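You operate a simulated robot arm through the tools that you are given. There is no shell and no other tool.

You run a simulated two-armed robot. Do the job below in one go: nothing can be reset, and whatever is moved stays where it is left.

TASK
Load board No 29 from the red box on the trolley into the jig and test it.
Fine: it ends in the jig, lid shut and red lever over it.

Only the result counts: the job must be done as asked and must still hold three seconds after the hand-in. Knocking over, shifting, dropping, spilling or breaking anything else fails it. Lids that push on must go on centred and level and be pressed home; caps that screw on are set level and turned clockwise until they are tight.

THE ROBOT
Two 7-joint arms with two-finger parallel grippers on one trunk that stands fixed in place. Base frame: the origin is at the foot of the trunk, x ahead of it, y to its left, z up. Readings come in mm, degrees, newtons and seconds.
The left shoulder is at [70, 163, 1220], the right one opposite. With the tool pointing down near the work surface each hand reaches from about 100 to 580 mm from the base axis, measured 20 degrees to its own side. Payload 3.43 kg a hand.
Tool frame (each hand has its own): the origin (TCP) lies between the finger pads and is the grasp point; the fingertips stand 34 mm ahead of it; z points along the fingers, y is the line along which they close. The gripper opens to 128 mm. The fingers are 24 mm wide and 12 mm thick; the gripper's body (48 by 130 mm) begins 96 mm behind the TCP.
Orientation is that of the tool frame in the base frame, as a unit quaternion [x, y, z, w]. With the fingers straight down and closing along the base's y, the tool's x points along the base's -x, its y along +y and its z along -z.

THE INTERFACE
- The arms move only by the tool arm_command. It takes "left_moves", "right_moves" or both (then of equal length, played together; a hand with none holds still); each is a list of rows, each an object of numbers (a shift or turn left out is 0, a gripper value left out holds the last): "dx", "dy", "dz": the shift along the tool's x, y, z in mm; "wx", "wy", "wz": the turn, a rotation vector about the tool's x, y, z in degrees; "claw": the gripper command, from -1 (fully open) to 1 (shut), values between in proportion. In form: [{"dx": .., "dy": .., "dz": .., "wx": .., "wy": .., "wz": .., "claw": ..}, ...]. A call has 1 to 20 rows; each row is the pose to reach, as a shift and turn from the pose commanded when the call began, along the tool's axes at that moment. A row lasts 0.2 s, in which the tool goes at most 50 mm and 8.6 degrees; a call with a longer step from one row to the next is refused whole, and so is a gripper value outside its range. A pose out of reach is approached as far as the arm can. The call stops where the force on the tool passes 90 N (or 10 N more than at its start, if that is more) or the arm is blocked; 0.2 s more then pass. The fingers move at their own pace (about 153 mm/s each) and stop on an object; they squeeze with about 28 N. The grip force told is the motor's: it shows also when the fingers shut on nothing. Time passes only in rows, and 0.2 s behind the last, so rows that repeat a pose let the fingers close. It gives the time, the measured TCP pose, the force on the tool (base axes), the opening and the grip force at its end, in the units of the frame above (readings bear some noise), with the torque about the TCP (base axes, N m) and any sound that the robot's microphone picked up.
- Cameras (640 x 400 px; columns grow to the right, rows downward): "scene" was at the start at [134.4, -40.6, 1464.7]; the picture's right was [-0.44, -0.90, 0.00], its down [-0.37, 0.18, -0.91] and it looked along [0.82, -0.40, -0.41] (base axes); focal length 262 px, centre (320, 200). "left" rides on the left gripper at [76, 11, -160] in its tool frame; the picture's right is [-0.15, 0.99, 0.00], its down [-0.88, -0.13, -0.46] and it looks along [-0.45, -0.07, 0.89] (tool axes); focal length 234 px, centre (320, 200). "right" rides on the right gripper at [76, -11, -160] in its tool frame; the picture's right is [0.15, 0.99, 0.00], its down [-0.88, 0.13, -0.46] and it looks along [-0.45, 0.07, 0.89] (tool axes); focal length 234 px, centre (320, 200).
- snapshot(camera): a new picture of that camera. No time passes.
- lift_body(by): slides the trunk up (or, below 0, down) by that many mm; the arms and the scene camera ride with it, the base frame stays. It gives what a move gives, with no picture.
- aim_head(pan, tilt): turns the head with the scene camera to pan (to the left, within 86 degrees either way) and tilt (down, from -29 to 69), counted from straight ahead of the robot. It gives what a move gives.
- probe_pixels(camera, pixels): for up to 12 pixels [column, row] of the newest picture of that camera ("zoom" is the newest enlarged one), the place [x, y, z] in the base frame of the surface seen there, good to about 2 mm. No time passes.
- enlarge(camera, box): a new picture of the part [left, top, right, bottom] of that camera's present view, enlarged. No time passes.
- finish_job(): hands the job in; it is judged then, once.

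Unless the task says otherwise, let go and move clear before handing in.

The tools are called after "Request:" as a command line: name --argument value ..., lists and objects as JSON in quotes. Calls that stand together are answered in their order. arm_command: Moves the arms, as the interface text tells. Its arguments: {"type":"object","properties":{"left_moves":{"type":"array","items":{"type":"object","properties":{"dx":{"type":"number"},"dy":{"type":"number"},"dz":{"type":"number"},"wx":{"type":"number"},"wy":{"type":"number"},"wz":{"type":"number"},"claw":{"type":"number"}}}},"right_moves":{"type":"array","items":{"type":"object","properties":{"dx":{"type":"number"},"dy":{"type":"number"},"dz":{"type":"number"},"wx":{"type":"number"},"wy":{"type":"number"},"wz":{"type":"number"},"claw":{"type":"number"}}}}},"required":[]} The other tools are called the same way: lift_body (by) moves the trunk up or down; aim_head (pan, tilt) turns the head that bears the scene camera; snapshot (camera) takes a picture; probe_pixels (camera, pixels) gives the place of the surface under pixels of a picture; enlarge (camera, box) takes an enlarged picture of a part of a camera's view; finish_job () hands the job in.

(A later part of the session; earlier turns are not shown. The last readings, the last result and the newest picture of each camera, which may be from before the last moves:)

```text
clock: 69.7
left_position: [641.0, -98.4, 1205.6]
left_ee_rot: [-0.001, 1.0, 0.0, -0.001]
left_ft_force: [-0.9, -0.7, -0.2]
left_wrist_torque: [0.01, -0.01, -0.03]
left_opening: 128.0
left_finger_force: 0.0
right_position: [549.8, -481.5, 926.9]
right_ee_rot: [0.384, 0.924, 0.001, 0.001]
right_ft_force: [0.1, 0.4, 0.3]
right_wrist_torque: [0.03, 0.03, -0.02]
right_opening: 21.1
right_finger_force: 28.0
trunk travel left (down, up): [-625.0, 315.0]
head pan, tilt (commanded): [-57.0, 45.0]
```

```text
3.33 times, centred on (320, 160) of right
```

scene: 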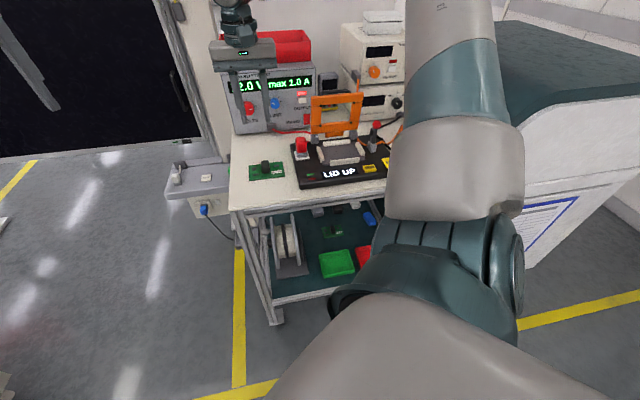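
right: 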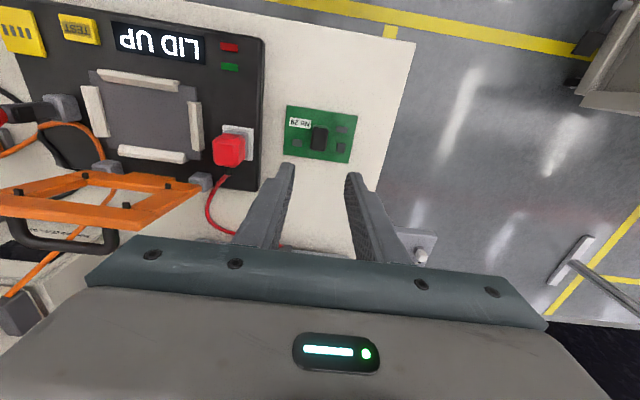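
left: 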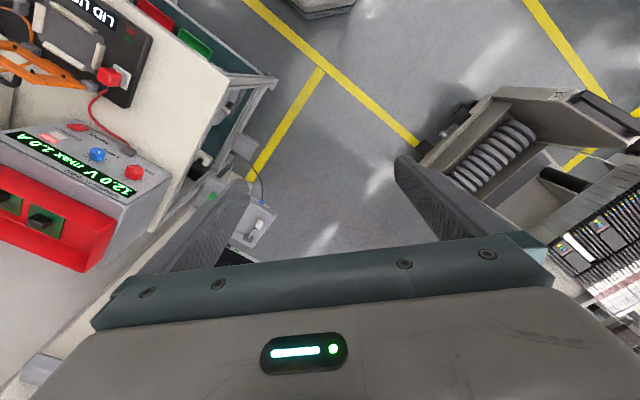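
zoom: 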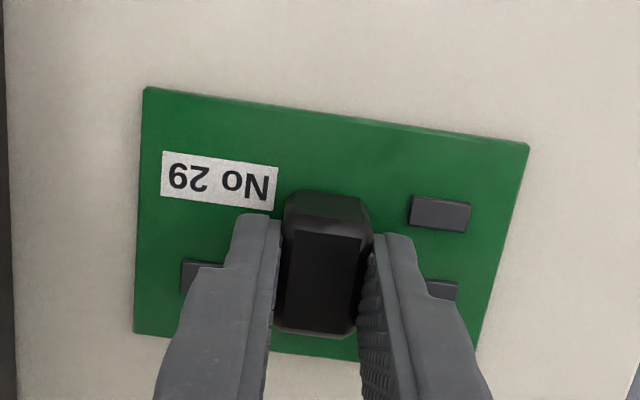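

Gripped at 21.1 mm with 28 N. I'll lift 5 mm slowly, check it holds, then continue.

Request:
arm_command --right_moves '[{"dz": -1, "claw": 1}, {"dz": -2.5, "claw": 1}, {"dz": -5, "claw": 1}]'

Request:
enlarge --camera "right" --box '[250, 100, 390, 220]'

Request:
arm_command --right_moves '[{"dz": -5, "claw": 1}, {"dz": -12, "claw": 1}, {"dz": -20, "claw": 1}, {"dz": -30, "claw": 1}]'

Request:
enlarge --camera "right" --box '[250, 100, 390, 220]'

```text
clock: 70.5
left_position: [641.0, -96.4, 1206.4]
left_ee_rot: [-0.001, 1.0, 0.0, 0.0]
left_ft_force: [0.7, -0.7, 0.8]
left_wrist_torque: [0.0, -0.01, 0.0]
left_opening: 127.9
left_finger_force: 0.1
right_position: [549.2, -482.1, 930.1]
right_ee_rot: [0.384, 0.923, 0.0, 0.001]
right_ft_force: [0.2, -1.0, -0.9]
right_wrist_torque: [-0.03, -0.03, -0.02]
right_opening: 20.9
right_finger_force: 28.3
trunk travel left (down, up): [-625.0, 315.0]
head pan, tilt (commanded): [-57.0, 45.0]
```

```text
3.33 times, centred on (320, 160) of right
```

zoom: 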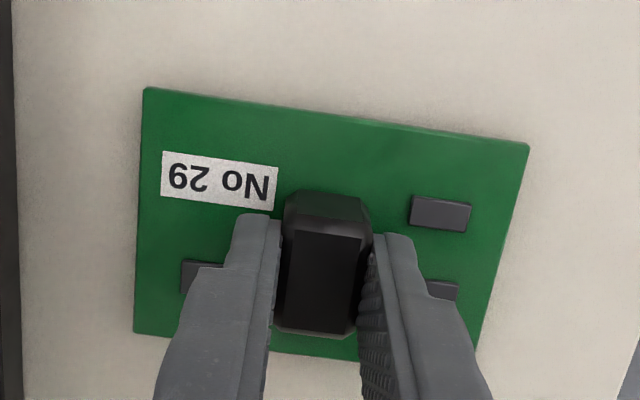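

```text
clock: 71.5
left_position: [639.5, -97.7, 1206.2]
left_ee_rot: [-0.001, 1.0, 0.0, 0.0]
left_ft_force: [-0.5, 0.6, -0.2]
left_wrist_torque: [0.02, -0.01, 0.05]
left_opening: 128.1
left_finger_force: 0.0
right_position: [550.8, -481.4, 962.1]
right_ee_rot: [0.383, 0.924, 0.001, 0.0]
right_ft_force: [0.2, 0.6, -0.8]
right_wrist_torque: [0.01, -0.01, 0.03]
right_opening: 21.2
right_finger_force: 27.8
trunk travel left (down, up): [-625.0, 315.0]
head pan, tilt (commanded): [-57.0, 45.0]
```

```text
3.33 times, centred on (320, 160) of right
```

zoom: 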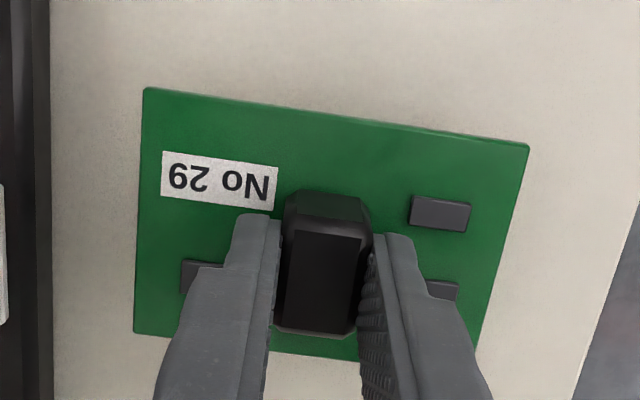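

The board rises with the fingers, unchanged in view. I'll probe its corners in the hand to compute the exact placement.

Request:
probe_pixels --camera "zoom" --pixels '[[147, 92], [525, 148], [137, 330], [485, 325], [152, 97], [519, 152], [340, 118], [138, 250], [510, 210], [325, 240], [165, 330], [330, 355]]'

```text
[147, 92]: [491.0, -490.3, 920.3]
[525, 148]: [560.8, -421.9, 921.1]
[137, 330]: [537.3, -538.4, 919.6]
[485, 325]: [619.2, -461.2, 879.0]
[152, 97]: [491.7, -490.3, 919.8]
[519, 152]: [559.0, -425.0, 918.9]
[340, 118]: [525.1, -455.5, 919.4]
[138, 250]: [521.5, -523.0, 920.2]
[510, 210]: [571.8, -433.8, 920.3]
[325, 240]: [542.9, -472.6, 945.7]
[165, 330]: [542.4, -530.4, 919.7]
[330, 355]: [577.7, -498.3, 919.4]
```

In the hand the board centre is within about 2 mm of the TCP, level, top 42 mm below it. Recess centre needs TCP ≈ (397.0, -645.6). I'll rise to z≈1040 and carry it along the 45° line to above the jig.

Request:
arm_command --right_moves '[{"dz": -25, "claw": 1}, {"dz": -55, "claw": 1}, {"dz": -78, "claw": 1}, {"dz": -78, "dy": -30, "dx": -1, "claw": 1}, {"dz": -78, "dy": -70, "dx": -2.4, "claw": 1}, {"dz": -78, "dy": -110, "dx": -3.7, "claw": 1}, {"dz": -78, "dy": -150, "dx": -5, "claw": 1}, {"dz": -78, "dy": -190, "dx": -6.4, "claw": 1}, {"dz": -78, "dy": -212, "dx": -7.2, "claw": 1}, {"dz": -78, "dy": -224, "dx": -7.6, "claw": 1}]'

Request:
snapshot --camera "right"

Request:
snapshot --camera "scene"

```text
clock: 73.7
left_position: [639.2, -97.4, 1205.8]
left_ee_rot: [0.0, 1.0, 0.0, 0.0]
left_ft_force: [0.3, 0.6, -0.7]
left_wrist_torque: [0.0, -0.03, 0.03]
left_opening: 128.1
left_finger_force: 0.0
right_position: [396.3, -644.7, 1038.1]
right_ee_rot: [0.382, 0.924, 0.0, 0.0]
right_ft_force: [-0.4, -1.0, -0.5]
right_wrist_torque: [0.01, 0.0, 0.02]
right_opening: 20.7
right_finger_force: 27.7
trunk travel left (down, up): [-625.0, 315.0]
head pan, tilt (commanded): [-57.0, 45.0]
```

```text
taken
```

right: 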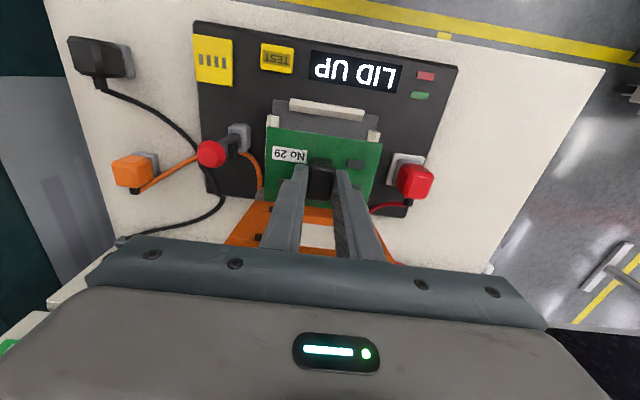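

```text
taken
```

scene: 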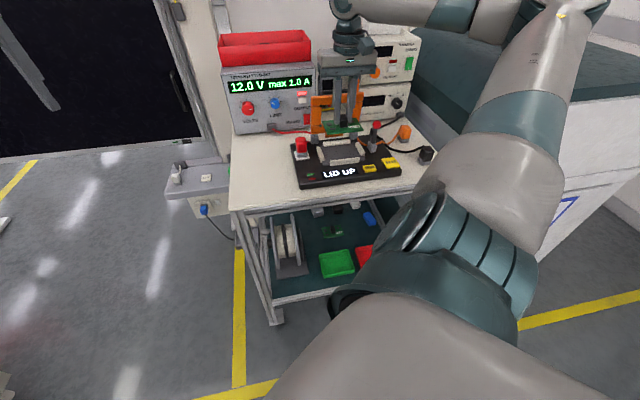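

The board is above the jig at (396, -645, 1038) and everything is clear. I'll lower to z≈985 and check the alignment to the guides.

Request:
arm_command --right_moves '[{"dz": 15, "claw": 1}, {"dz": 30, "claw": 1}, {"dz": 45, "claw": 1}, {"dz": 53, "claw": 1}]'

Request:
enlarge --camera "scene" --box '[280, 100, 420, 200]'

Request:
enlarge --camera "right" --box '[240, 80, 410, 220]'

```text
clock: 74.7
left_position: [640.4, -98.0, 1205.8]
left_ee_rot: [0.0, 1.0, 0.0, 0.0]
left_ft_force: [0.1, 0.7, -0.3]
left_wrist_torque: [-0.01, 0.03, -0.02]
left_opening: 128.2
left_finger_force: 0.0
right_position: [396.2, -645.2, 984.2]
right_ee_rot: [0.384, 0.923, 0.001, 0.0]
right_ft_force: [0.2, -0.1, 0.4]
right_wrist_torque: [-0.01, 0.0, -0.02]
right_opening: 20.8
right_finger_force: 28.1
trunk travel left (down, up): [-625.0, 315.0]
head pan, tilt (commanded): [-57.0, 45.0]
```

```text
4.00 times, centred on (350, 150) of scene
```

zoom: 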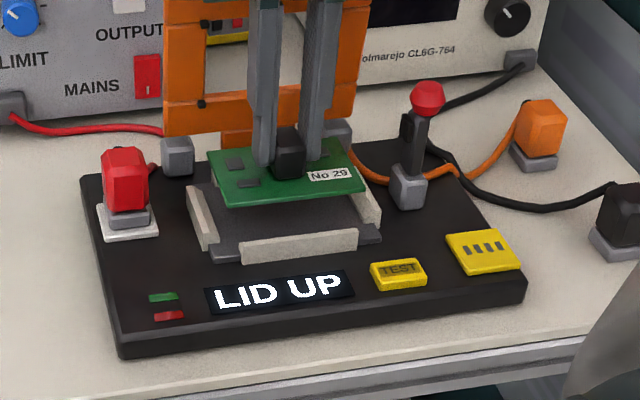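

```text
2.86 times, centred on (325, 150) of right
```

zoom: 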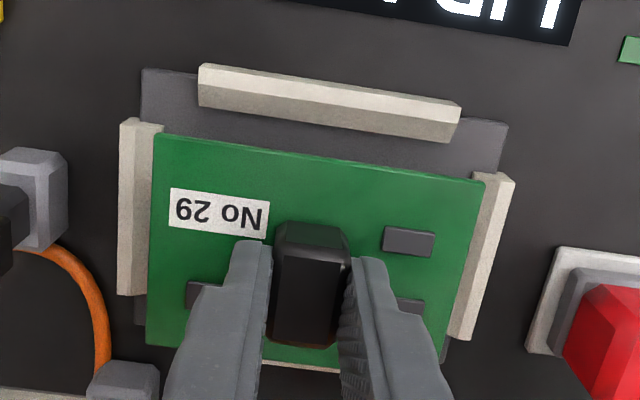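

Board and guides look aligned. I'll probe board corners against the guides once more before lowering.

Request:
probe_pixels --camera "zoom" --pixels '[[156, 138], [480, 184], [148, 340], [300, 158], [152, 240], [468, 250], [210, 112], [440, 147], [137, 200], [492, 250], [305, 95], [165, 100]]'

```text
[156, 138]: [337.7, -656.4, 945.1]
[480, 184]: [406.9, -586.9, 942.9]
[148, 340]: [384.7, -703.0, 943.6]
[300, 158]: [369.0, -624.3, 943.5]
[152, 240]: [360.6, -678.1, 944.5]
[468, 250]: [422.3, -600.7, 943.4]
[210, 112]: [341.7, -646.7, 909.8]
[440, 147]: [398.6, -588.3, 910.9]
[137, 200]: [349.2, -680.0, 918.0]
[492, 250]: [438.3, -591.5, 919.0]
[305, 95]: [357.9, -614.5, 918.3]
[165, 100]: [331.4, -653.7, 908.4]
```

The board centre (v=-176.0, u=-736.0) matches the recess centre within 1 mm. I'll lower 20 mm, then in small steps to the plate.

Request:
arm_command --right_moves '[{"dz": 8, "claw": 1}, {"dz": 15, "claw": 1}, {"dz": 20, "claw": 1}, {"dz": 22, "claw": 1}]'

Request:
arm_command --right_moves '[{"dz": 1, "claw": 1}, {"dz": 2, "claw": 1}, {"dz": 3, "claw": 1}, {"dz": 4, "claw": 1}]'

Request:
arm_command --right_moves '[{"dz": 1, "claw": 1}, {"dz": 2, "claw": 1}]'

Request:
enlarge --camera "right" --box '[240, 80, 410, 220]'

Request:
enlarge --camera "scene" --box '[280, 100, 420, 200]'

```text
clock: 75.7
left_position: [640.5, -97.6, 1205.6]
left_ee_rot: [-0.001, 1.0, 0.001, 0.0]
left_ft_force: [-0.6, -0.5, -0.2]
left_wrist_torque: [-0.01, 0.01, -0.01]
left_opening: 128.0
left_finger_force: 0.1
right_position: [398.1, -644.5, 962.9]
right_ee_rot: [0.383, 0.924, 0.001, 0.0]
right_ft_force: [-0.2, -0.7, -0.6]
right_wrist_torque: [0.0, -0.01, 0.01]
right_opening: 21.0
right_finger_force: 28.2
trunk travel left (down, up): [-625.0, 315.0]
head pan, tilt (commanded): [-57.0, 45.0]
```

```text
clock: 76.7
left_position: [640.5, -98.1, 1205.9]
left_ee_rot: [-0.001, 1.0, -0.001, 0.0]
left_ft_force: [1.0, -0.3, -1.0]
left_wrist_torque: [-0.02, 0.01, 0.0]
left_opening: 127.7
left_finger_force: 0.1
right_position: [396.1, -644.7, 959.5]
right_ee_rot: [0.384, 0.923, 0.002, 0.0]
right_ft_force: [0.3, 0.3, -0.8]
right_wrist_torque: [0.02, -0.01, 0.01]
right_opening: 20.9
right_finger_force: 27.6
trunk travel left (down, up): [-625.0, 315.0]
head pan, tilt (commanded): [-57.0, 45.0]
```

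```text
clock: 77.3
left_position: [640.3, -97.5, 1205.5]
left_ee_rot: [-0.001, 1.0, 0.0, -0.001]
left_ft_force: [-0.1, 0.8, 0.0]
left_wrist_torque: [0.02, 0.01, 0.0]
left_opening: 127.8
left_finger_force: 0.1
right_position: [396.9, -644.7, 956.2]
right_ee_rot: [0.383, 0.924, 0.002, 0.0]
right_ft_force: [0.2, -0.7, -0.9]
right_wrist_torque: [-0.04, 0.01, 0.02]
right_opening: 21.0
right_finger_force: 27.7
trunk travel left (down, up): [-625.0, 315.0]
head pan, tilt (commanded): [-57.0, 45.0]
```

```text
2.86 times, centred on (325, 150) of right
```

zoom: 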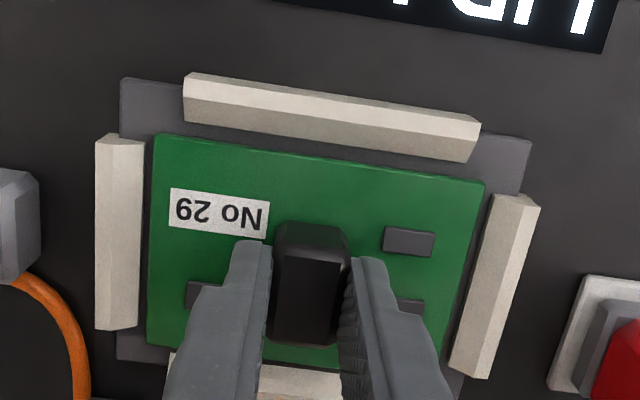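

```text
4.00 times, centred on (350, 150) of scene
```

zoom: 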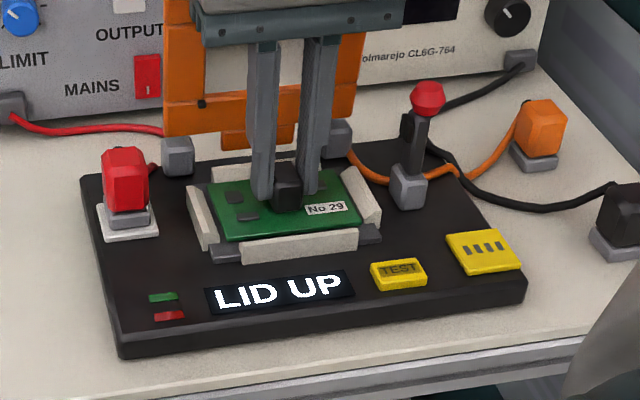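

The board is down among the guides with no force yet. I'll keep lowering 1 mm at a time until it touches the plate.

Request:
arm_command --right_moves '[{"dz": 0.7, "claw": 1}, {"dz": 1.2, "claw": 1}]'

Request:
arm_command --right_moves '[{"dz": 0.6, "claw": 1}, {"dz": 1, "claw": 1}]'

Request:
arm_command --right_moves '[{"dz": 0.5, "claw": 1}, {"dz": 0.8, "claw": 1}]'

```text
clock: 77.9
left_position: [641.4, -97.4, 1206.4]
left_ee_rot: [-0.001, 1.0, 0.0, -0.001]
left_ft_force: [0.8, 0.1, 0.2]
left_wrist_torque: [-0.02, 0.0, -0.01]
left_opening: 127.9
left_finger_force: 0.0
right_position: [396.2, -645.1, 955.4]
right_ee_rot: [0.384, 0.923, 0.001, 0.001]
right_ft_force: [-0.2, 0.6, -0.3]
right_wrist_torque: [0.01, 0.06, 0.01]
right_opening: 20.8
right_finger_force: 27.9
trunk travel left (down, up): [-625.0, 315.0]
head pan, tilt (commanded): [-57.0, 45.0]
```

```text
clock: 78.5
left_position: [640.8, -97.5, 1205.5]
left_ee_rot: [-0.001, 1.0, 0.0, 0.0]
left_ft_force: [-0.4, 1.0, 0.1]
left_wrist_torque: [0.05, -0.01, -0.02]
left_opening: 127.9
left_finger_force: 0.1
right_position: [395.4, -645.2, 953.8]
right_ee_rot: [0.384, 0.924, 0.0, 0.002]
right_ft_force: [-0.1, 0.3, 1.3]
right_wrist_torque: [0.0, 0.06, -0.01]
right_opening: 21.1
right_finger_force: 28.1
trunk travel left (down, up): [-625.0, 315.0]
head pan, tilt (commanded): [-57.0, 45.0]
```

```text
clock: 79.1
left_position: [639.5, -96.6, 1206.3]
left_ee_rot: [-0.002, 1.0, 0.0, 0.0]
left_ft_force: [0.0, -0.1, -0.5]
left_wrist_torque: [-0.01, 0.03, 0.03]
left_opening: 128.0
left_finger_force: 0.0
right_position: [395.8, -644.6, 955.4]
right_ee_rot: [0.383, 0.924, 0.001, 0.001]
right_ft_force: [0.8, -1.5, 6.0]
right_wrist_torque: [0.1, 0.11, 0.01]
right_opening: 21.2
right_finger_force: 28.8
trunk travel left (down, up): [-625.0, 315.0]
head pan, tilt (commanded): [-57.0, 45.0]
```

Contact at 6 N with TCP z≈954.5, which matches a seated board. I'll open to about 31 mm and rise straight up.

Request:
arm_command --right_moves '[{"dz": -0.3, "claw": 0.8}, {"dz": -0.3, "claw": 0.52}, {"dz": -0.3, "claw": 0.52}]'

Request:
arm_command --right_moves '[{"dz": -5}, {"dz": -15}, {"dz": -35}, {"dz": -70}, {"dz": -110}]'

Request:
enlarge --camera "right" --box '[180, 40, 430, 220]'

Request:
enlarge --camera "scene" --box '[280, 80, 440, 200]'

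```text
clock: 79.9
left_position: [640.6, -97.4, 1205.8]
left_ee_rot: [-0.001, 1.0, 0.0, 0.0]
left_ft_force: [-0.6, -0.3, -0.2]
left_wrist_torque: [-0.05, 0.03, 0.0]
left_opening: 128.0
left_finger_force: 0.2
right_position: [397.0, -647.4, 954.3]
right_ee_rot: [0.384, 0.923, 0.001, 0.0]
right_ft_force: [-0.5, -0.3, -0.8]
right_wrist_torque: [-0.02, 0.01, 0.01]
right_opening: 30.5
right_finger_force: 0.1
trunk travel left (down, up): [-625.0, 315.0]
head pan, tilt (commanded): [-57.0, 45.0]
```

```text
clock: 81.1
left_position: [640.8, -96.7, 1205.8]
left_ee_rot: [-0.002, 1.0, 0.0, 0.001]
left_ft_force: [-1.0, 0.3, 0.7]
left_wrist_torque: [-0.01, 0.02, -0.04]
left_opening: 128.2
left_finger_force: 0.1
right_position: [396.9, -645.4, 1064.2]
right_ee_rot: [0.383, 0.924, 0.0, 0.001]
right_ft_force: [-0.1, 0.3, 0.8]
right_wrist_torque: [0.0, 0.01, 0.04]
right_opening: 30.7
right_finger_force: 0.1
trunk travel left (down, up): [-625.0, 315.0]
head pan, tilt (commanded): [-57.0, 45.0]
```

```text
2.22 times, centred on (305, 130) of right
```

zoom: 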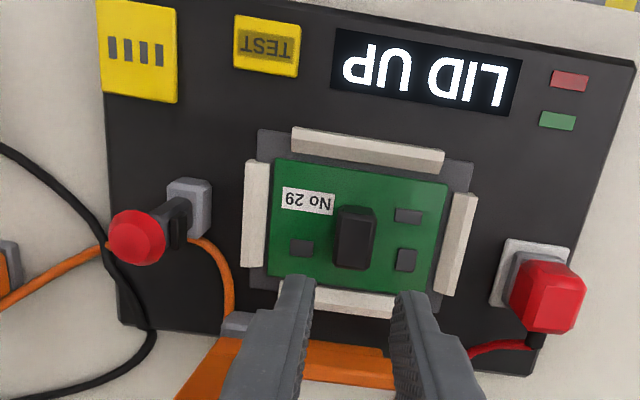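

```text
3.33 times, centred on (360, 140) of scene
```

zoom: 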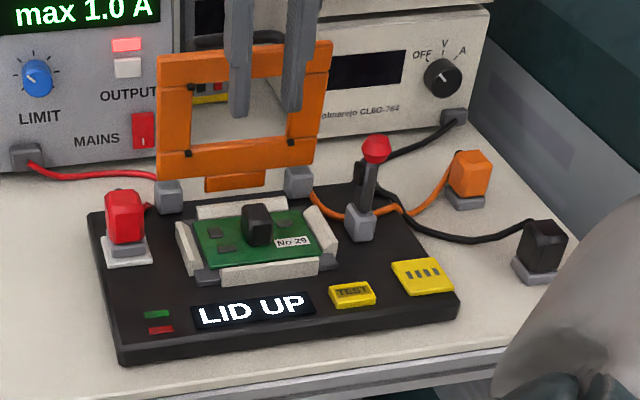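

The board sits in the recess with label upright. I'll check that it is level and fully seated by probing its corners, and probe the lid, handle and lever for the next steps.

Request:
enlarge --camera "right" --box '[270, 90, 380, 180]'

Request:
probe_pixels --camera "zoom" --pixels '[[70, 100], [430, 145], [400, 310], [60, 295], [230, 105], [60, 200], [420, 200], [240, 300], [215, 200], [150, 40], [480, 200], [10, 200]]'

Request:
enlarge --camera "scene" --box '[310, 80, 410, 165]'

```text
4.44 times, centred on (325, 135) of right
```

zoom: 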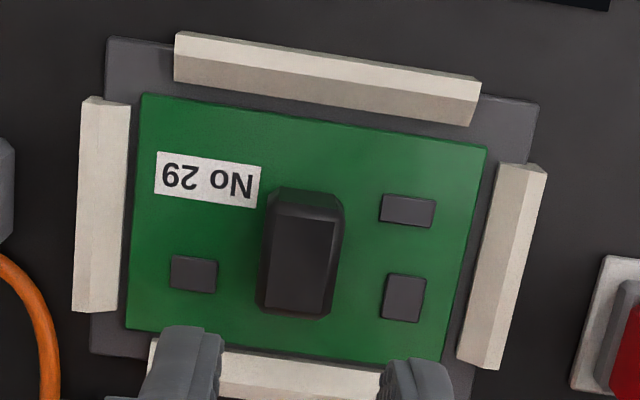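

```text
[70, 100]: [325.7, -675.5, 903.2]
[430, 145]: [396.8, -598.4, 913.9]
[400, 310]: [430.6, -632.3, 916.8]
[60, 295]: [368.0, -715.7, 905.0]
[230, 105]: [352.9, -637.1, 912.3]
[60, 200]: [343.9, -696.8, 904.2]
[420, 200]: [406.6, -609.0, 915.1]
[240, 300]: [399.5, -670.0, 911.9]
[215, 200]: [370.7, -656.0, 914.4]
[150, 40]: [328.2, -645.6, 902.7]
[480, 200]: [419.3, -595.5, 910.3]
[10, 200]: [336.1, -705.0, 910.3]
```

```text
4.71 times, centred on (360, 122) of scene
```

zoom: 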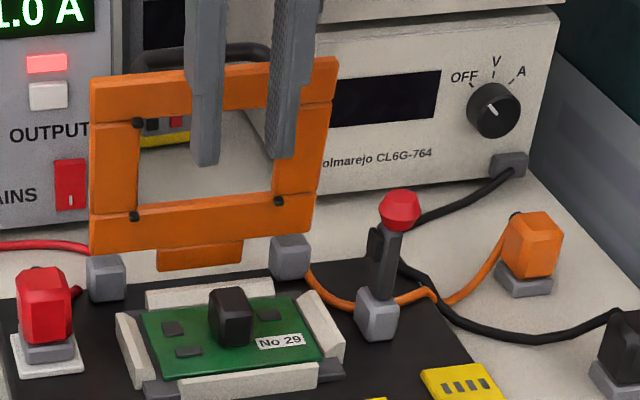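

The board is level (top ≈912–914 at several corners), so it's seated. Next is the lid; I'll look at its back and handle with the left camera and measure.

Request:
snapshot --camera "left"

Request:
snapshot --camera "scene"

Request:
snapshot --camera "right"

```text
taken
```

left: 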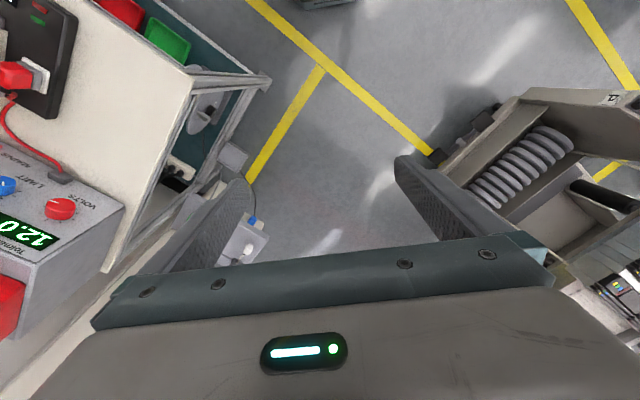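

```text
taken
```

scene: 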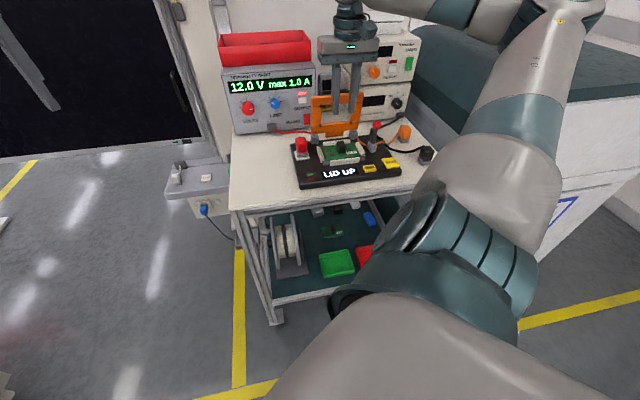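

```text
taken
```

right: 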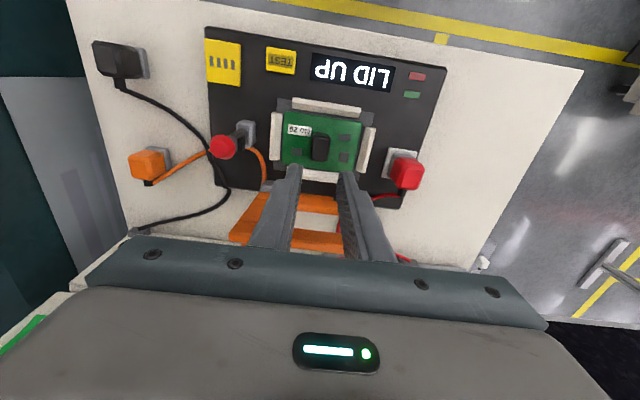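

I'll raise the right hand to about (380, -560, 1200) to look down at the lid and its handle.

Request:
arm_command --right_moves '[{"dx": 18, "dy": 12, "dz": -40}, {"dx": 36, "dy": 24, "dz": -75}, {"dx": 54, "dy": 36, "dz": -105}, {"dx": 72, "dy": 48, "dz": -136}]'

Request:
snapshot --camera "right"

Request:
enlarge --camera "right" --box '[180, 60, 400, 230]'

```text
clock: 82.1
left_position: [638.9, -94.9, 1205.0]
left_ee_rot: [-0.001, 1.0, -0.001, 0.0]
left_ft_force: [-0.1, -0.4, -0.4]
left_wrist_torque: [-0.05, 0.01, 0.02]
left_opening: 128.1
left_finger_force: 0.0
right_position: [377.4, -557.7, 1203.1]
right_ee_rot: [0.384, 0.923, 0.0, 0.001]
right_ft_force: [-0.1, 0.4, -0.1]
right_wrist_torque: [-0.05, -0.03, 0.0]
right_opening: 30.6
right_finger_force: 0.1
trunk travel left (down, up): [-625.0, 315.0]
head pan, tilt (commanded): [-57.0, 45.0]
```

```text
taken
```

right: 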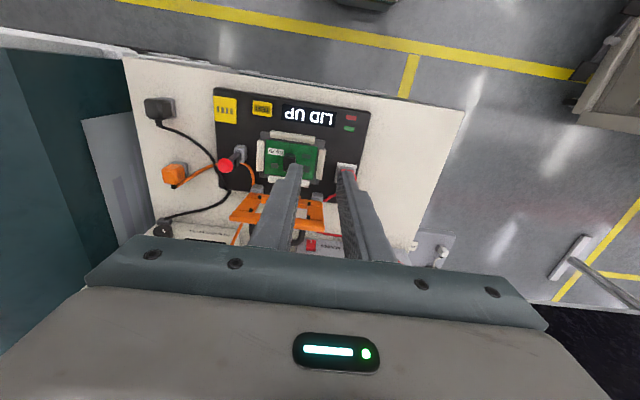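

```text
2.35 times, centred on (290, 145) of right
```

zoom: 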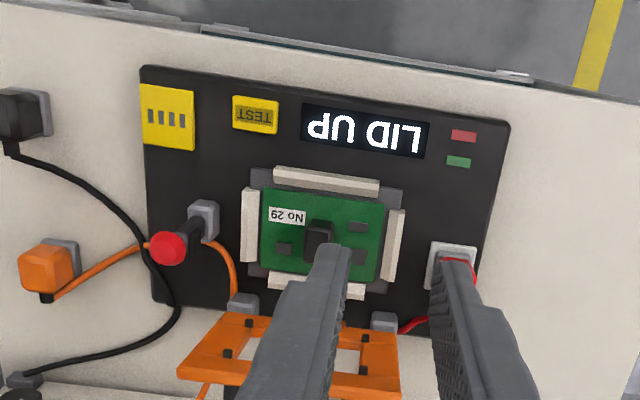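

The fingers hide the lid here, so I'll shift 150 mm left along the bench for the clear side view I had before.

Request:
arm_command --right_moves '[{"dy": 40, "dz": 15, "claw": 1}, {"dy": 80, "dz": 30, "claw": 1}, {"dy": 120, "dz": 50, "claw": 1}, {"dy": 150, "dz": 70, "claw": 1}]'

Request:
enlarge --camera "right" --box '[60, 60, 320, 260]'

```text
clock: 83.1
left_position: [642.4, -97.0, 1206.0]
left_ee_rot: [-0.001, 1.0, 0.001, -0.001]
left_ft_force: [0.4, -0.4, -0.4]
left_wrist_torque: [-0.03, 0.01, 0.0]
left_opening: 127.8
left_finger_force: 0.0
right_position: [487.9, -454.2, 1130.7]
right_ee_rot: [0.383, 0.924, 0.0, 0.0]
right_ft_force: [0.8, 0.2, 0.0]
right_wrist_torque: [-0.03, 0.01, 0.0]
right_opening: 0.0
right_finger_force: 28.2
trunk travel left (down, up): [-625.0, 315.0]
head pan, tilt (commanded): [-57.0, 45.0]
```

```text
2.00 times, centred on (190, 160) of right
```

zoom: 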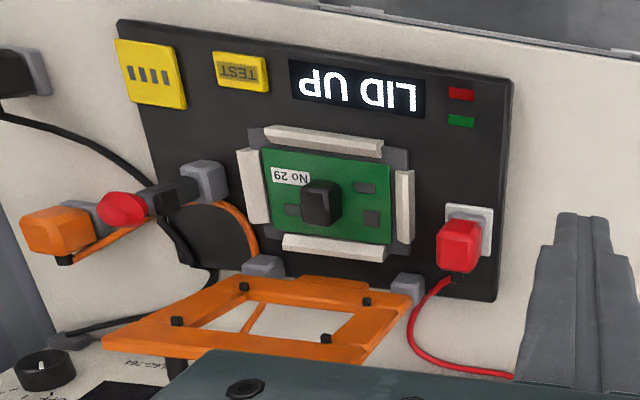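

A clear view: the lid stands up with four black stubs on its front face. I'll probe its frame, pins, handle and the lever.

Request:
probe_pixels --camera "zoom" --pixels '[[300, 287], [395, 298], [230, 288], [355, 355], [330, 352], [120, 340], [150, 325], [245, 286], [176, 320], [326, 338], [366, 300], [263, 262]]'

Request:
probe_pixels --camera "zoom" --pixels '[[405, 285], [125, 210], [165, 195], [200, 180], [215, 170], [460, 245], [470, 215], [240, 72], [150, 75], [280, 230], [320, 185], [178, 368]]'

```text
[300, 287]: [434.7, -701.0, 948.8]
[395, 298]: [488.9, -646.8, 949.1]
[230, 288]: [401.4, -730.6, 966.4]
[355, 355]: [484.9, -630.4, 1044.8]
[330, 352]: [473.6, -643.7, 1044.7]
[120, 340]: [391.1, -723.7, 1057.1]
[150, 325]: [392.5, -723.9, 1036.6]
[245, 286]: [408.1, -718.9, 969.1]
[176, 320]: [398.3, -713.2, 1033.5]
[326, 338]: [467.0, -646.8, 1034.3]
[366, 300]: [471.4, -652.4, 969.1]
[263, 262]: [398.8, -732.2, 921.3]
```

```text
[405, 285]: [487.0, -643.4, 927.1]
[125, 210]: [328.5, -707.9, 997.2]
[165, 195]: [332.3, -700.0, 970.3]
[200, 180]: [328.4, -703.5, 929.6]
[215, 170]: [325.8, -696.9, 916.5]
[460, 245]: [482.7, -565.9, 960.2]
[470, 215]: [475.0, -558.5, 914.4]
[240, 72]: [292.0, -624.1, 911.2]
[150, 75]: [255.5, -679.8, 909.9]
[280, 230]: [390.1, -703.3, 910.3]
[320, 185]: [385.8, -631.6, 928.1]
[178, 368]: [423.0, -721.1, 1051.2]
```

The lid leans about 8° forward of upright (front face u≈-803 at z=949, -789 at z=1045), spanning v=-236…-103 with the handle behind. I'll probe what stands behind the lid to know the free room there.

Request:
enlarge --camera "scene" --box '[290, 20, 440, 150]'

Request:
probe_pixels --camera "zoom" --pixels '[[130, 230], [130, 200], [190, 200], [130, 270], [160, 290], [220, 300], [250, 200], [300, 240], [300, 300], [380, 280], [330, 120], [120, 330]]'

Request:
snapshot --camera "right"

```text
3.08 times, centred on (365, 85) of scene
```

zoom: 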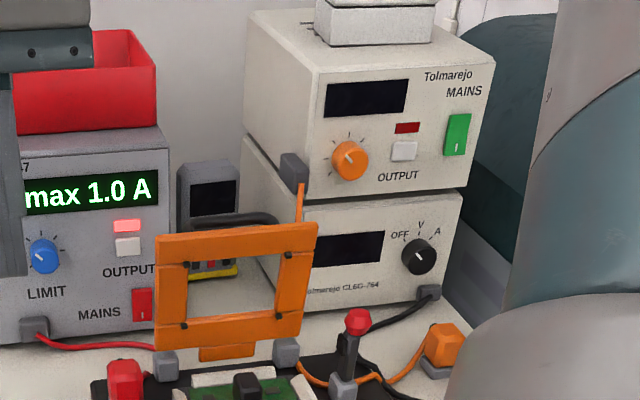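

```text
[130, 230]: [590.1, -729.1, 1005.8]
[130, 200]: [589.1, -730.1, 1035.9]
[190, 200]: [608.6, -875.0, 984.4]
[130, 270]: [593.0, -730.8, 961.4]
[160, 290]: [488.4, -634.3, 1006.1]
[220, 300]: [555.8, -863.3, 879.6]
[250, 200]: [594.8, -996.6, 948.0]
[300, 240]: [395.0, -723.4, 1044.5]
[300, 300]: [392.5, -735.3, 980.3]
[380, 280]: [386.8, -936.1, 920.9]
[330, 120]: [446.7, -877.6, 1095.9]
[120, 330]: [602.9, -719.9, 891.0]
```

```text
taken
```

right: 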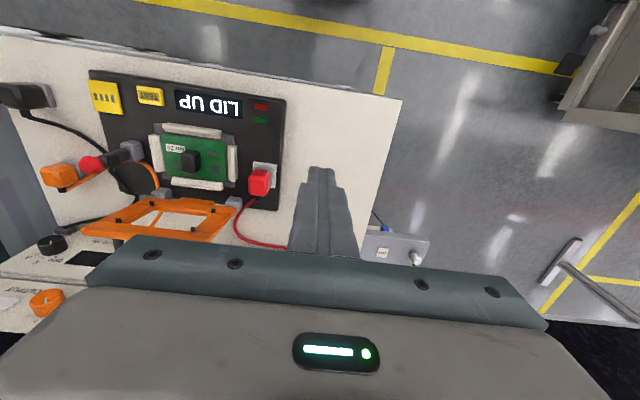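

Behind the lid there's about 100 mm free before the instruments (front plane u≈-935). I'll bring the closed fingers over the lid to just behind its handle at high level: v=-170, u=-852.

Request:
arm_command --right_moves '[{"dx": -15, "dy": -20, "dz": -20, "claw": 1}, {"dx": -42, "dy": -48, "dz": -20, "claw": 1}, {"dx": -70, "dy": -77, "dz": -20, "claw": 1}, {"dx": -98, "dy": -106, "dz": -20, "claw": 1}, {"dx": -126, "dy": -135, "dz": -20, "claw": 1}, {"dx": -156, "dy": -165, "dz": -20, "claw": 1}, {"dx": -186, "dy": -194, "dz": -20, "claw": 1}]'

Request:
snapshot --camera "right"

Request:
enlarge --camera "scene" --box '[280, 40, 440, 190]'

```text
clock: 84.7
left_position: [641.0, -98.0, 1205.5]
left_ee_rot: [0.0, 1.0, 0.001, 0.0]
left_ft_force: [1.2, 0.3, 0.5]
left_wrist_torque: [0.07, 0.03, 0.01]
left_opening: 128.2
left_finger_force: 0.1
right_position: [480.8, -725.4, 1149.1]
right_ee_rot: [0.384, 0.923, 0.001, 0.0]
right_ft_force: [-0.4, 0.3, -0.3]
right_wrist_torque: [0.03, -0.01, 0.0]
right_opening: 0.0
right_finger_force: 27.9
trunk travel left (down, up): [-625.0, 315.0]
head pan, tilt (commanded): [-57.0, 45.0]
```

```text
taken
```

right: 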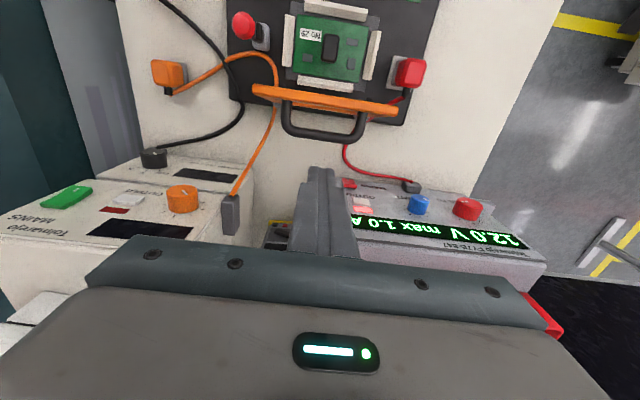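

```text
2.67 times, centred on (360, 115) of scene
```

zoom: 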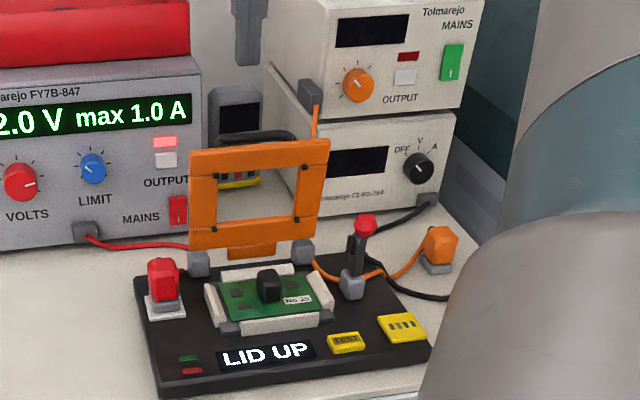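

The handle loop shows at (325, 125) behind the lid and the closed fingers are above the free gap behind it. I'll probe the handle bar exactly and the orange wire nearby.

Request:
enlarge --camera "right" --box '[220, 60, 420, 220]'

Request:
probe_pixels --camera "zoom" --pixels '[[210, 150], [300, 240], [220, 225], [420, 245], [455, 170], [330, 105], [150, 85], [540, 160], [335, 125], [160, 220], [60, 400], [310, 255]]'

```text
2.50 times, centred on (320, 140) of right
```

zoom: 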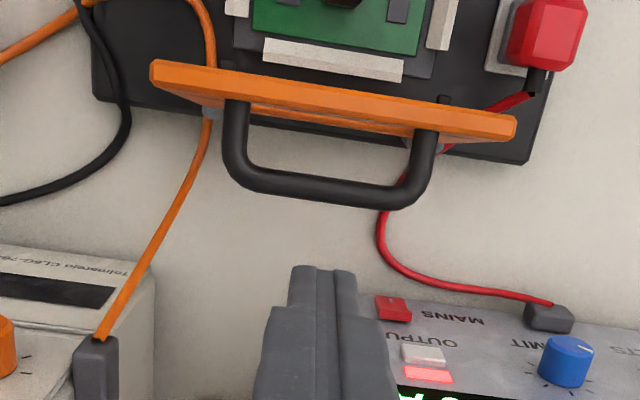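

```text
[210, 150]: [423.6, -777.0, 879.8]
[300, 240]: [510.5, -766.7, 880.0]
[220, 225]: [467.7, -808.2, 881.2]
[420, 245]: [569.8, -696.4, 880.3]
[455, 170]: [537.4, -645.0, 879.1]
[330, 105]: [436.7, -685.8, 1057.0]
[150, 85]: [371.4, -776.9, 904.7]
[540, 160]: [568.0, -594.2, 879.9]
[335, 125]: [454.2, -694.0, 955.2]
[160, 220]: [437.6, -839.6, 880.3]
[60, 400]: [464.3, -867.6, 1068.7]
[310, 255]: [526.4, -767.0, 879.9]
```

I'll probe the handle bar itself at the right pixels.

Request:
probe_pixels --camera "zoom" --pixels '[[310, 188], [260, 178], [380, 195], [233, 130], [425, 150], [330, 92], [200, 75], [480, 120], [315, 198], [160, 80], [508, 132], [330, 115]]'

```text
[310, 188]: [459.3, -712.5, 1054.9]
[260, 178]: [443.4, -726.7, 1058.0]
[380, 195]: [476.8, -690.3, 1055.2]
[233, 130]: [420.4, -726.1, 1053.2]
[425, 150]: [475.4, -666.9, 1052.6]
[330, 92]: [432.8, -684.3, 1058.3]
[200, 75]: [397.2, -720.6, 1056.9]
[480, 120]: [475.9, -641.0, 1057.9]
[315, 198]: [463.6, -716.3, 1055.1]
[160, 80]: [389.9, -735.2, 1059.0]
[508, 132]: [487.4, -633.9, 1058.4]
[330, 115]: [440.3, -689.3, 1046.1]
```

The bar is at u≈-825…-835, z≈1045–1057, v≈-200…-150. I'll back off 5 mm more and lower the closed fingers behind it to tip z≈1035.

Request:
arm_command --right_moves '[{"dx": -5, "dz": 5, "claw": 1}, {"dx": -5, "dz": 35, "claw": 1}, {"dx": -5, "dz": 60, "claw": 1}, {"dx": -5, "dz": 80, "claw": 1}]'

Request:
enlarge --camera "right" --box '[220, 60, 420, 220]'

Request:
enlarge --camera "scene" --box '[280, 40, 440, 190]'

```text
clock: 85.7
left_position: [640.8, -98.9, 1205.5]
left_ee_rot: [0.0, 1.0, 0.0, 0.0]
left_ft_force: [0.9, 0.3, 0.6]
left_wrist_torque: [0.01, 0.04, 0.0]
left_opening: 127.9
left_finger_force: 0.1
right_position: [483.9, -727.5, 1070.2]
right_ee_rot: [0.383, 0.924, 0.001, -0.001]
right_ft_force: [-0.5, -0.6, -0.8]
right_wrist_torque: [-0.03, 0.02, -0.01]
right_opening: 0.2
right_finger_force: 27.7
trunk travel left (down, up): [-625.0, 315.0]
head pan, tilt (commanded): [-57.0, 45.0]
```

```text
2.50 times, centred on (320, 140) of right
```

zoom: 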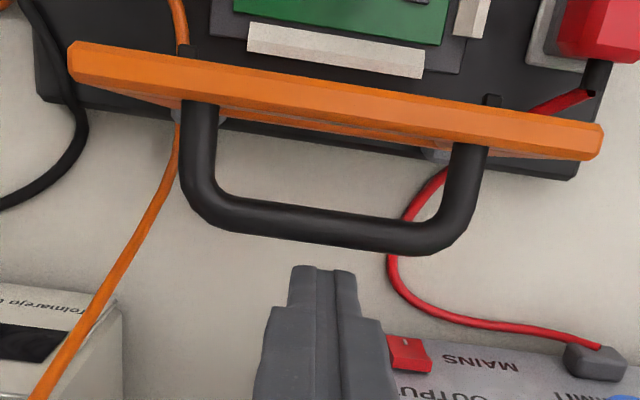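

```text
2.67 times, centred on (360, 115) of scene
```

zoom: 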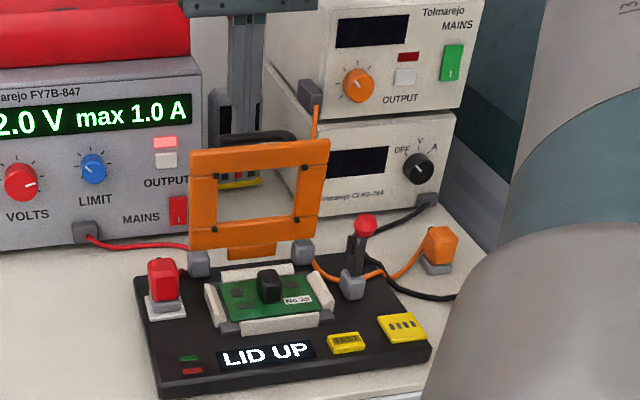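

The closed fingers stand just behind the bar (tip z≈1036). I'll push gently towards the robot by about 34 mm and see how the lid responds.

Request:
arm_command --right_moves '[{"dx": 8, "dz": 0, "claw": 1}, {"dx": 15, "dz": 0, "claw": 1}, {"dx": 22, "dz": -1, "claw": 1}, {"dx": 28, "dz": -1.5, "claw": 1}, {"dx": 34, "dz": -2, "claw": 1}]'

Request:
enlarge --camera "right" --box '[220, 60, 420, 220]'

Request:
enlarge --camera "scene" --box '[280, 40, 440, 190]'

```text
clock: 86.9
left_position: [641.2, -96.0, 1206.4]
left_ee_rot: [-0.001, 1.0, -0.001, 0.0]
left_ft_force: [-0.6, 0.6, -1.2]
left_wrist_torque: [0.01, 0.03, 0.02]
left_opening: 128.1
left_finger_force: 0.0
right_position: [458.4, -702.1, 1073.7]
right_ee_rot: [0.383, 0.924, 0.001, 0.0]
right_ft_force: [0.2, 0.2, 0.0]
right_wrist_torque: [0.0, -0.04, -0.01]
right_opening: 0.0
right_finger_force: 27.1
trunk travel left (down, up): [-625.0, 315.0]
head pan, tilt (commanded): [-57.0, 45.0]
```

```text
2.50 times, centred on (320, 140) of right
```

zoom: 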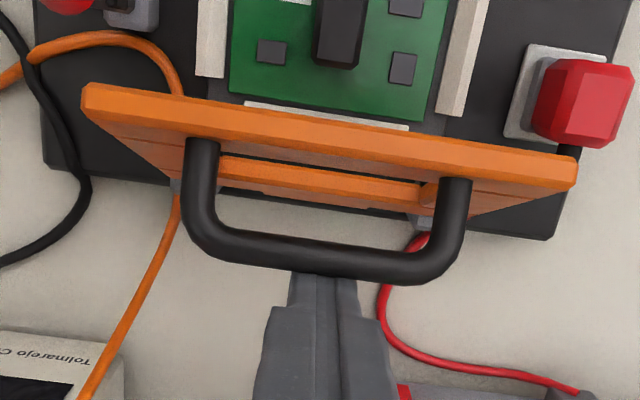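

```text
2.67 times, centred on (360, 115) of scene
```

zoom: 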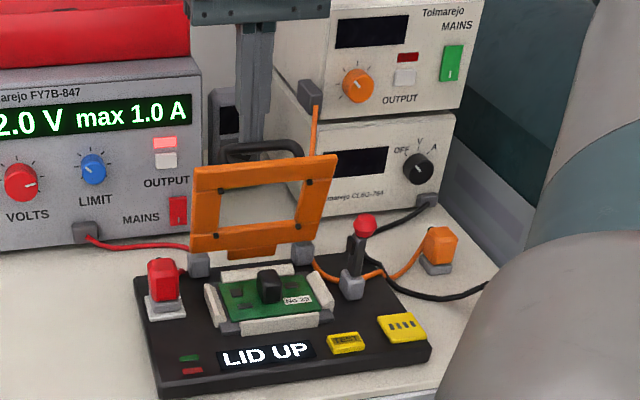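

The lid follows with almost no force and stays where pushed. I'll continue along its arc to about 50°.

Request:
arm_command --right_moves '[{"dx": 10, "dz": 0, "claw": 1}, {"dx": 21, "dz": 1.3, "claw": 1}, {"dx": 31, "dz": 3.5, "claw": 1}, {"dx": 41.5, "dz": 6.3, "claw": 1}, {"dx": 51, "dz": 10.5, "claw": 1}, {"dx": 60.5, "dz": 15, "claw": 1}]'

Request:
enlarge --camera "right" --box '[220, 60, 420, 220]'

Request:
enlarge --camera "scene" --box '[280, 40, 440, 190]'

```text
clock: 88.3
left_position: [641.2, -97.0, 1205.5]
left_ee_rot: [-0.001, 1.0, 0.0, 0.0]
left_ft_force: [0.1, 0.3, -0.4]
left_wrist_torque: [-0.03, -0.01, -0.03]
left_opening: 128.0
left_finger_force: 0.1
right_position: [415.6, -660.0, 1057.1]
right_ee_rot: [0.383, 0.924, 0.001, 0.001]
right_ft_force: [0.1, -1.0, -0.1]
right_wrist_torque: [-0.02, -0.07, 0.02]
right_opening: 0.1
right_finger_force: 27.8
trunk travel left (down, up): [-625.0, 315.0]
head pan, tilt (commanded): [-57.0, 45.0]
```

```text
2.50 times, centred on (320, 140) of right
```

zoom: 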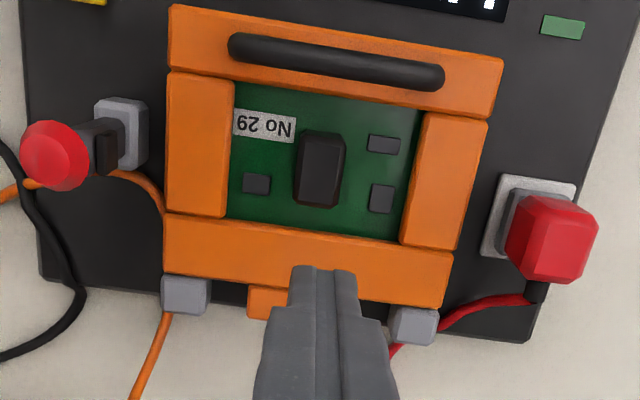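

```text
2.67 times, centred on (360, 115) of scene
```

zoom: 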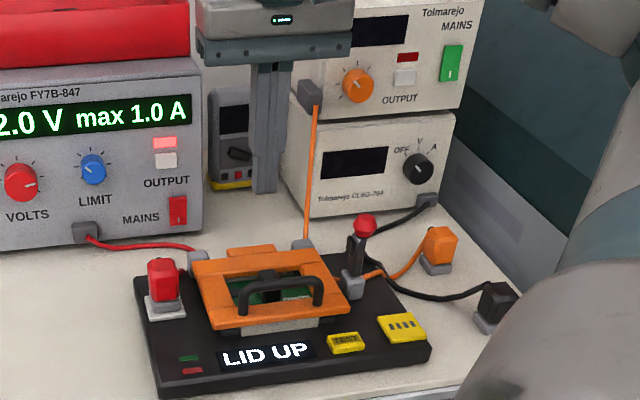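

The lid has dropped shut by itself, but the display still reads "LID UP". I'll probe whether it lies level or needs pressing.

Request:
enlarge --camera "right" --box '[220, 50, 420, 220]'

Request:
probe_pixels --camera "zoom" --pixels '[[190, 50], [480, 100], [190, 180], [430, 215], [200, 260], [440, 310], [240, 72], [430, 102], [340, 85], [320, 190], [250, 150], [330, 255]]'

Request:
enlarge --camera "scene" --box '[320, 120, 400, 180]'

```text
2.35 times, centred on (320, 135) of right
```

zoom: 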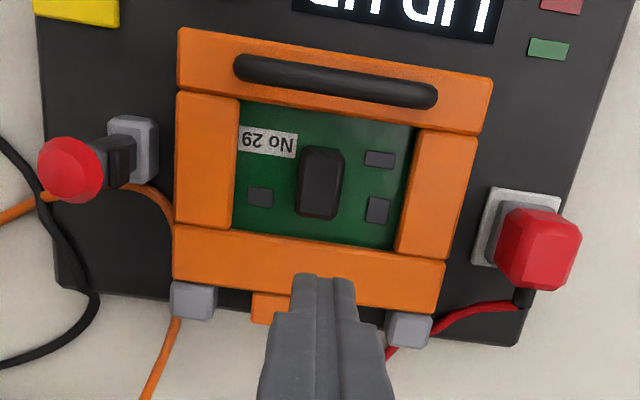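

```text
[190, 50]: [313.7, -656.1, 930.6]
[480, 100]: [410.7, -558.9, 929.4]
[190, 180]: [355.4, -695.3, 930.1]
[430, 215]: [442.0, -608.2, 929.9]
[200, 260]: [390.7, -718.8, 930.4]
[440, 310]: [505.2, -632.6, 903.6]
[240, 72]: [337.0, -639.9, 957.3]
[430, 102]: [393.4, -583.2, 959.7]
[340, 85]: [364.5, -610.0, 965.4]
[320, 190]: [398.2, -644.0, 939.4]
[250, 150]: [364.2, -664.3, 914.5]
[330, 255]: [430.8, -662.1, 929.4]
```

```text
6.67 times, centred on (360, 150) of scene
```

zoom: 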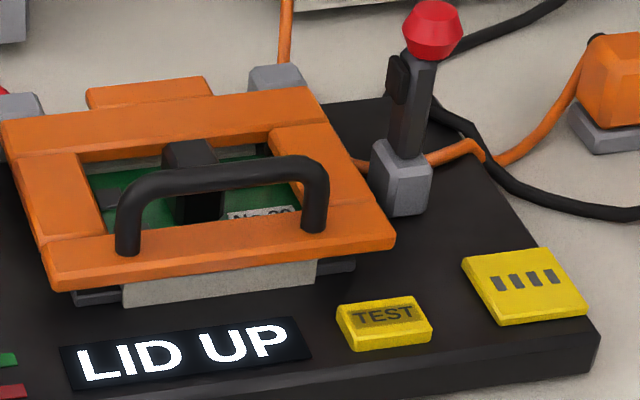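

The lid lies level at z≈930 on all sides. The red lever stands upright to its right with its pad facing the lid; I'll probe knob, stick and pivot.

Request:
probe_pixels --camera "zoom" --pixels '[[432, 30], [432, 12], [405, 30], [460, 40], [415, 90], [410, 130], [398, 80], [398, 165], [400, 200], [375, 170], [430, 165], [460, 155]]'

Request:
enlarge --camera "right" --box '[200, 70, 300, 170]'

Request:
probe_pixels --camera "zoom" --pixels '[[200, 200], [170, 200], [230, 200], [280, 180], [310, 180], [345, 150], [330, 100], [380, 170], [200, 170], [200, 235]]'

```text
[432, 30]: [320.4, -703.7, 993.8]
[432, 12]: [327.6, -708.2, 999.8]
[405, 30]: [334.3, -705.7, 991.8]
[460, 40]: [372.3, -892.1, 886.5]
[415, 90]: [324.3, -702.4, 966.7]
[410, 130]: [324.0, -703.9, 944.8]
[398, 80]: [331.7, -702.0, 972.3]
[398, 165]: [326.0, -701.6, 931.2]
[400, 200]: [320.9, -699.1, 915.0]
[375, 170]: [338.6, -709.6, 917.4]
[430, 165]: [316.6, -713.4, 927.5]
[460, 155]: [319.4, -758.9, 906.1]
```

```text
4.00 times, centred on (250, 120) of right
```

zoom: 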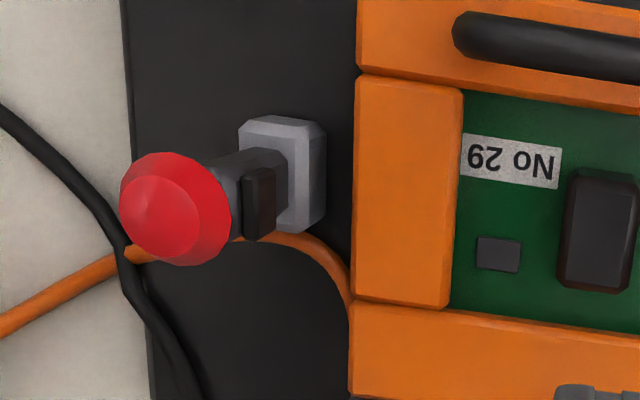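

```text
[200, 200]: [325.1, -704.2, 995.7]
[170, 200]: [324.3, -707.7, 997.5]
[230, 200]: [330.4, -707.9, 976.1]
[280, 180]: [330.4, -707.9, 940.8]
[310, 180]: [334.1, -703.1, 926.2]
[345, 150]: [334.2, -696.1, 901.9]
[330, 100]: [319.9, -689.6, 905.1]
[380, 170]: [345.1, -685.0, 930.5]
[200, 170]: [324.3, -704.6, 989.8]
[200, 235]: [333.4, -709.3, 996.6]
```

The knob is at (328, -707, 992), pivot near z≈925. I'll rise, cross over to its outer side at v≈-310, and lower the closed fingers beside it.

Request:
arm_command --right_moves '[{"dz": -20, "claw": 1}, {"dz": -38, "claw": 1}, {"dx": 8, "dy": -35, "dz": -38, "claw": 1}, {"dx": 16, "dy": -72, "dz": -38, "claw": 1}, {"dx": 24, "dy": -108, "dz": -38, "claw": 1}, {"dx": 28.5, "dy": -138, "dz": -38, "claw": 1}]'

Request:
snapshot --camera "right"

Request:
enlarge --camera "scene" --box '[290, 60, 450, 190]'

```text
clock: 89.7
left_position: [640.7, -98.8, 1205.5]
left_ee_rot: [-0.001, 1.0, 0.0, -0.001]
left_ft_force: [-0.3, 0.0, -0.1]
left_wrist_torque: [0.0, 0.01, -0.02]
left_opening: 128.0
left_finger_force: 0.0
right_position: [297.4, -737.9, 1094.7]
right_ee_rot: [0.383, 0.924, 0.002, 0.001]
right_ft_force: [-0.7, -0.5, -1.0]
right_wrist_torque: [0.02, -0.04, -0.01]
right_opening: 0.0
right_finger_force: 28.0
trunk travel left (down, up): [-625.0, 315.0]
head pan, tilt (commanded): [-57.0, 45.0]
```

```text
taken
```

right: 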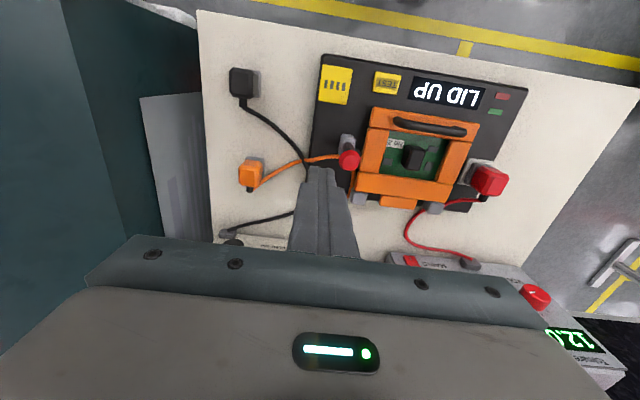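

```text
3.08 times, centred on (370, 125) of scene
```

zoom: 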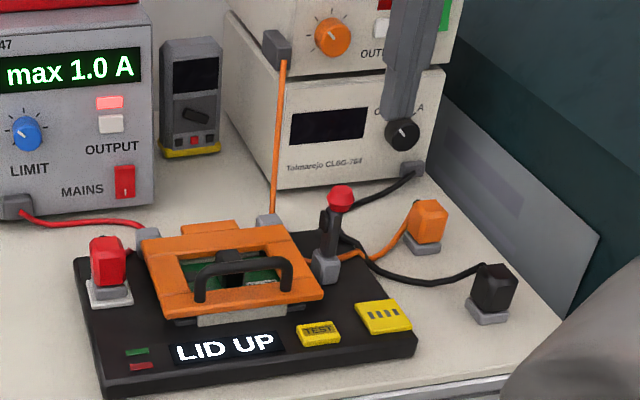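

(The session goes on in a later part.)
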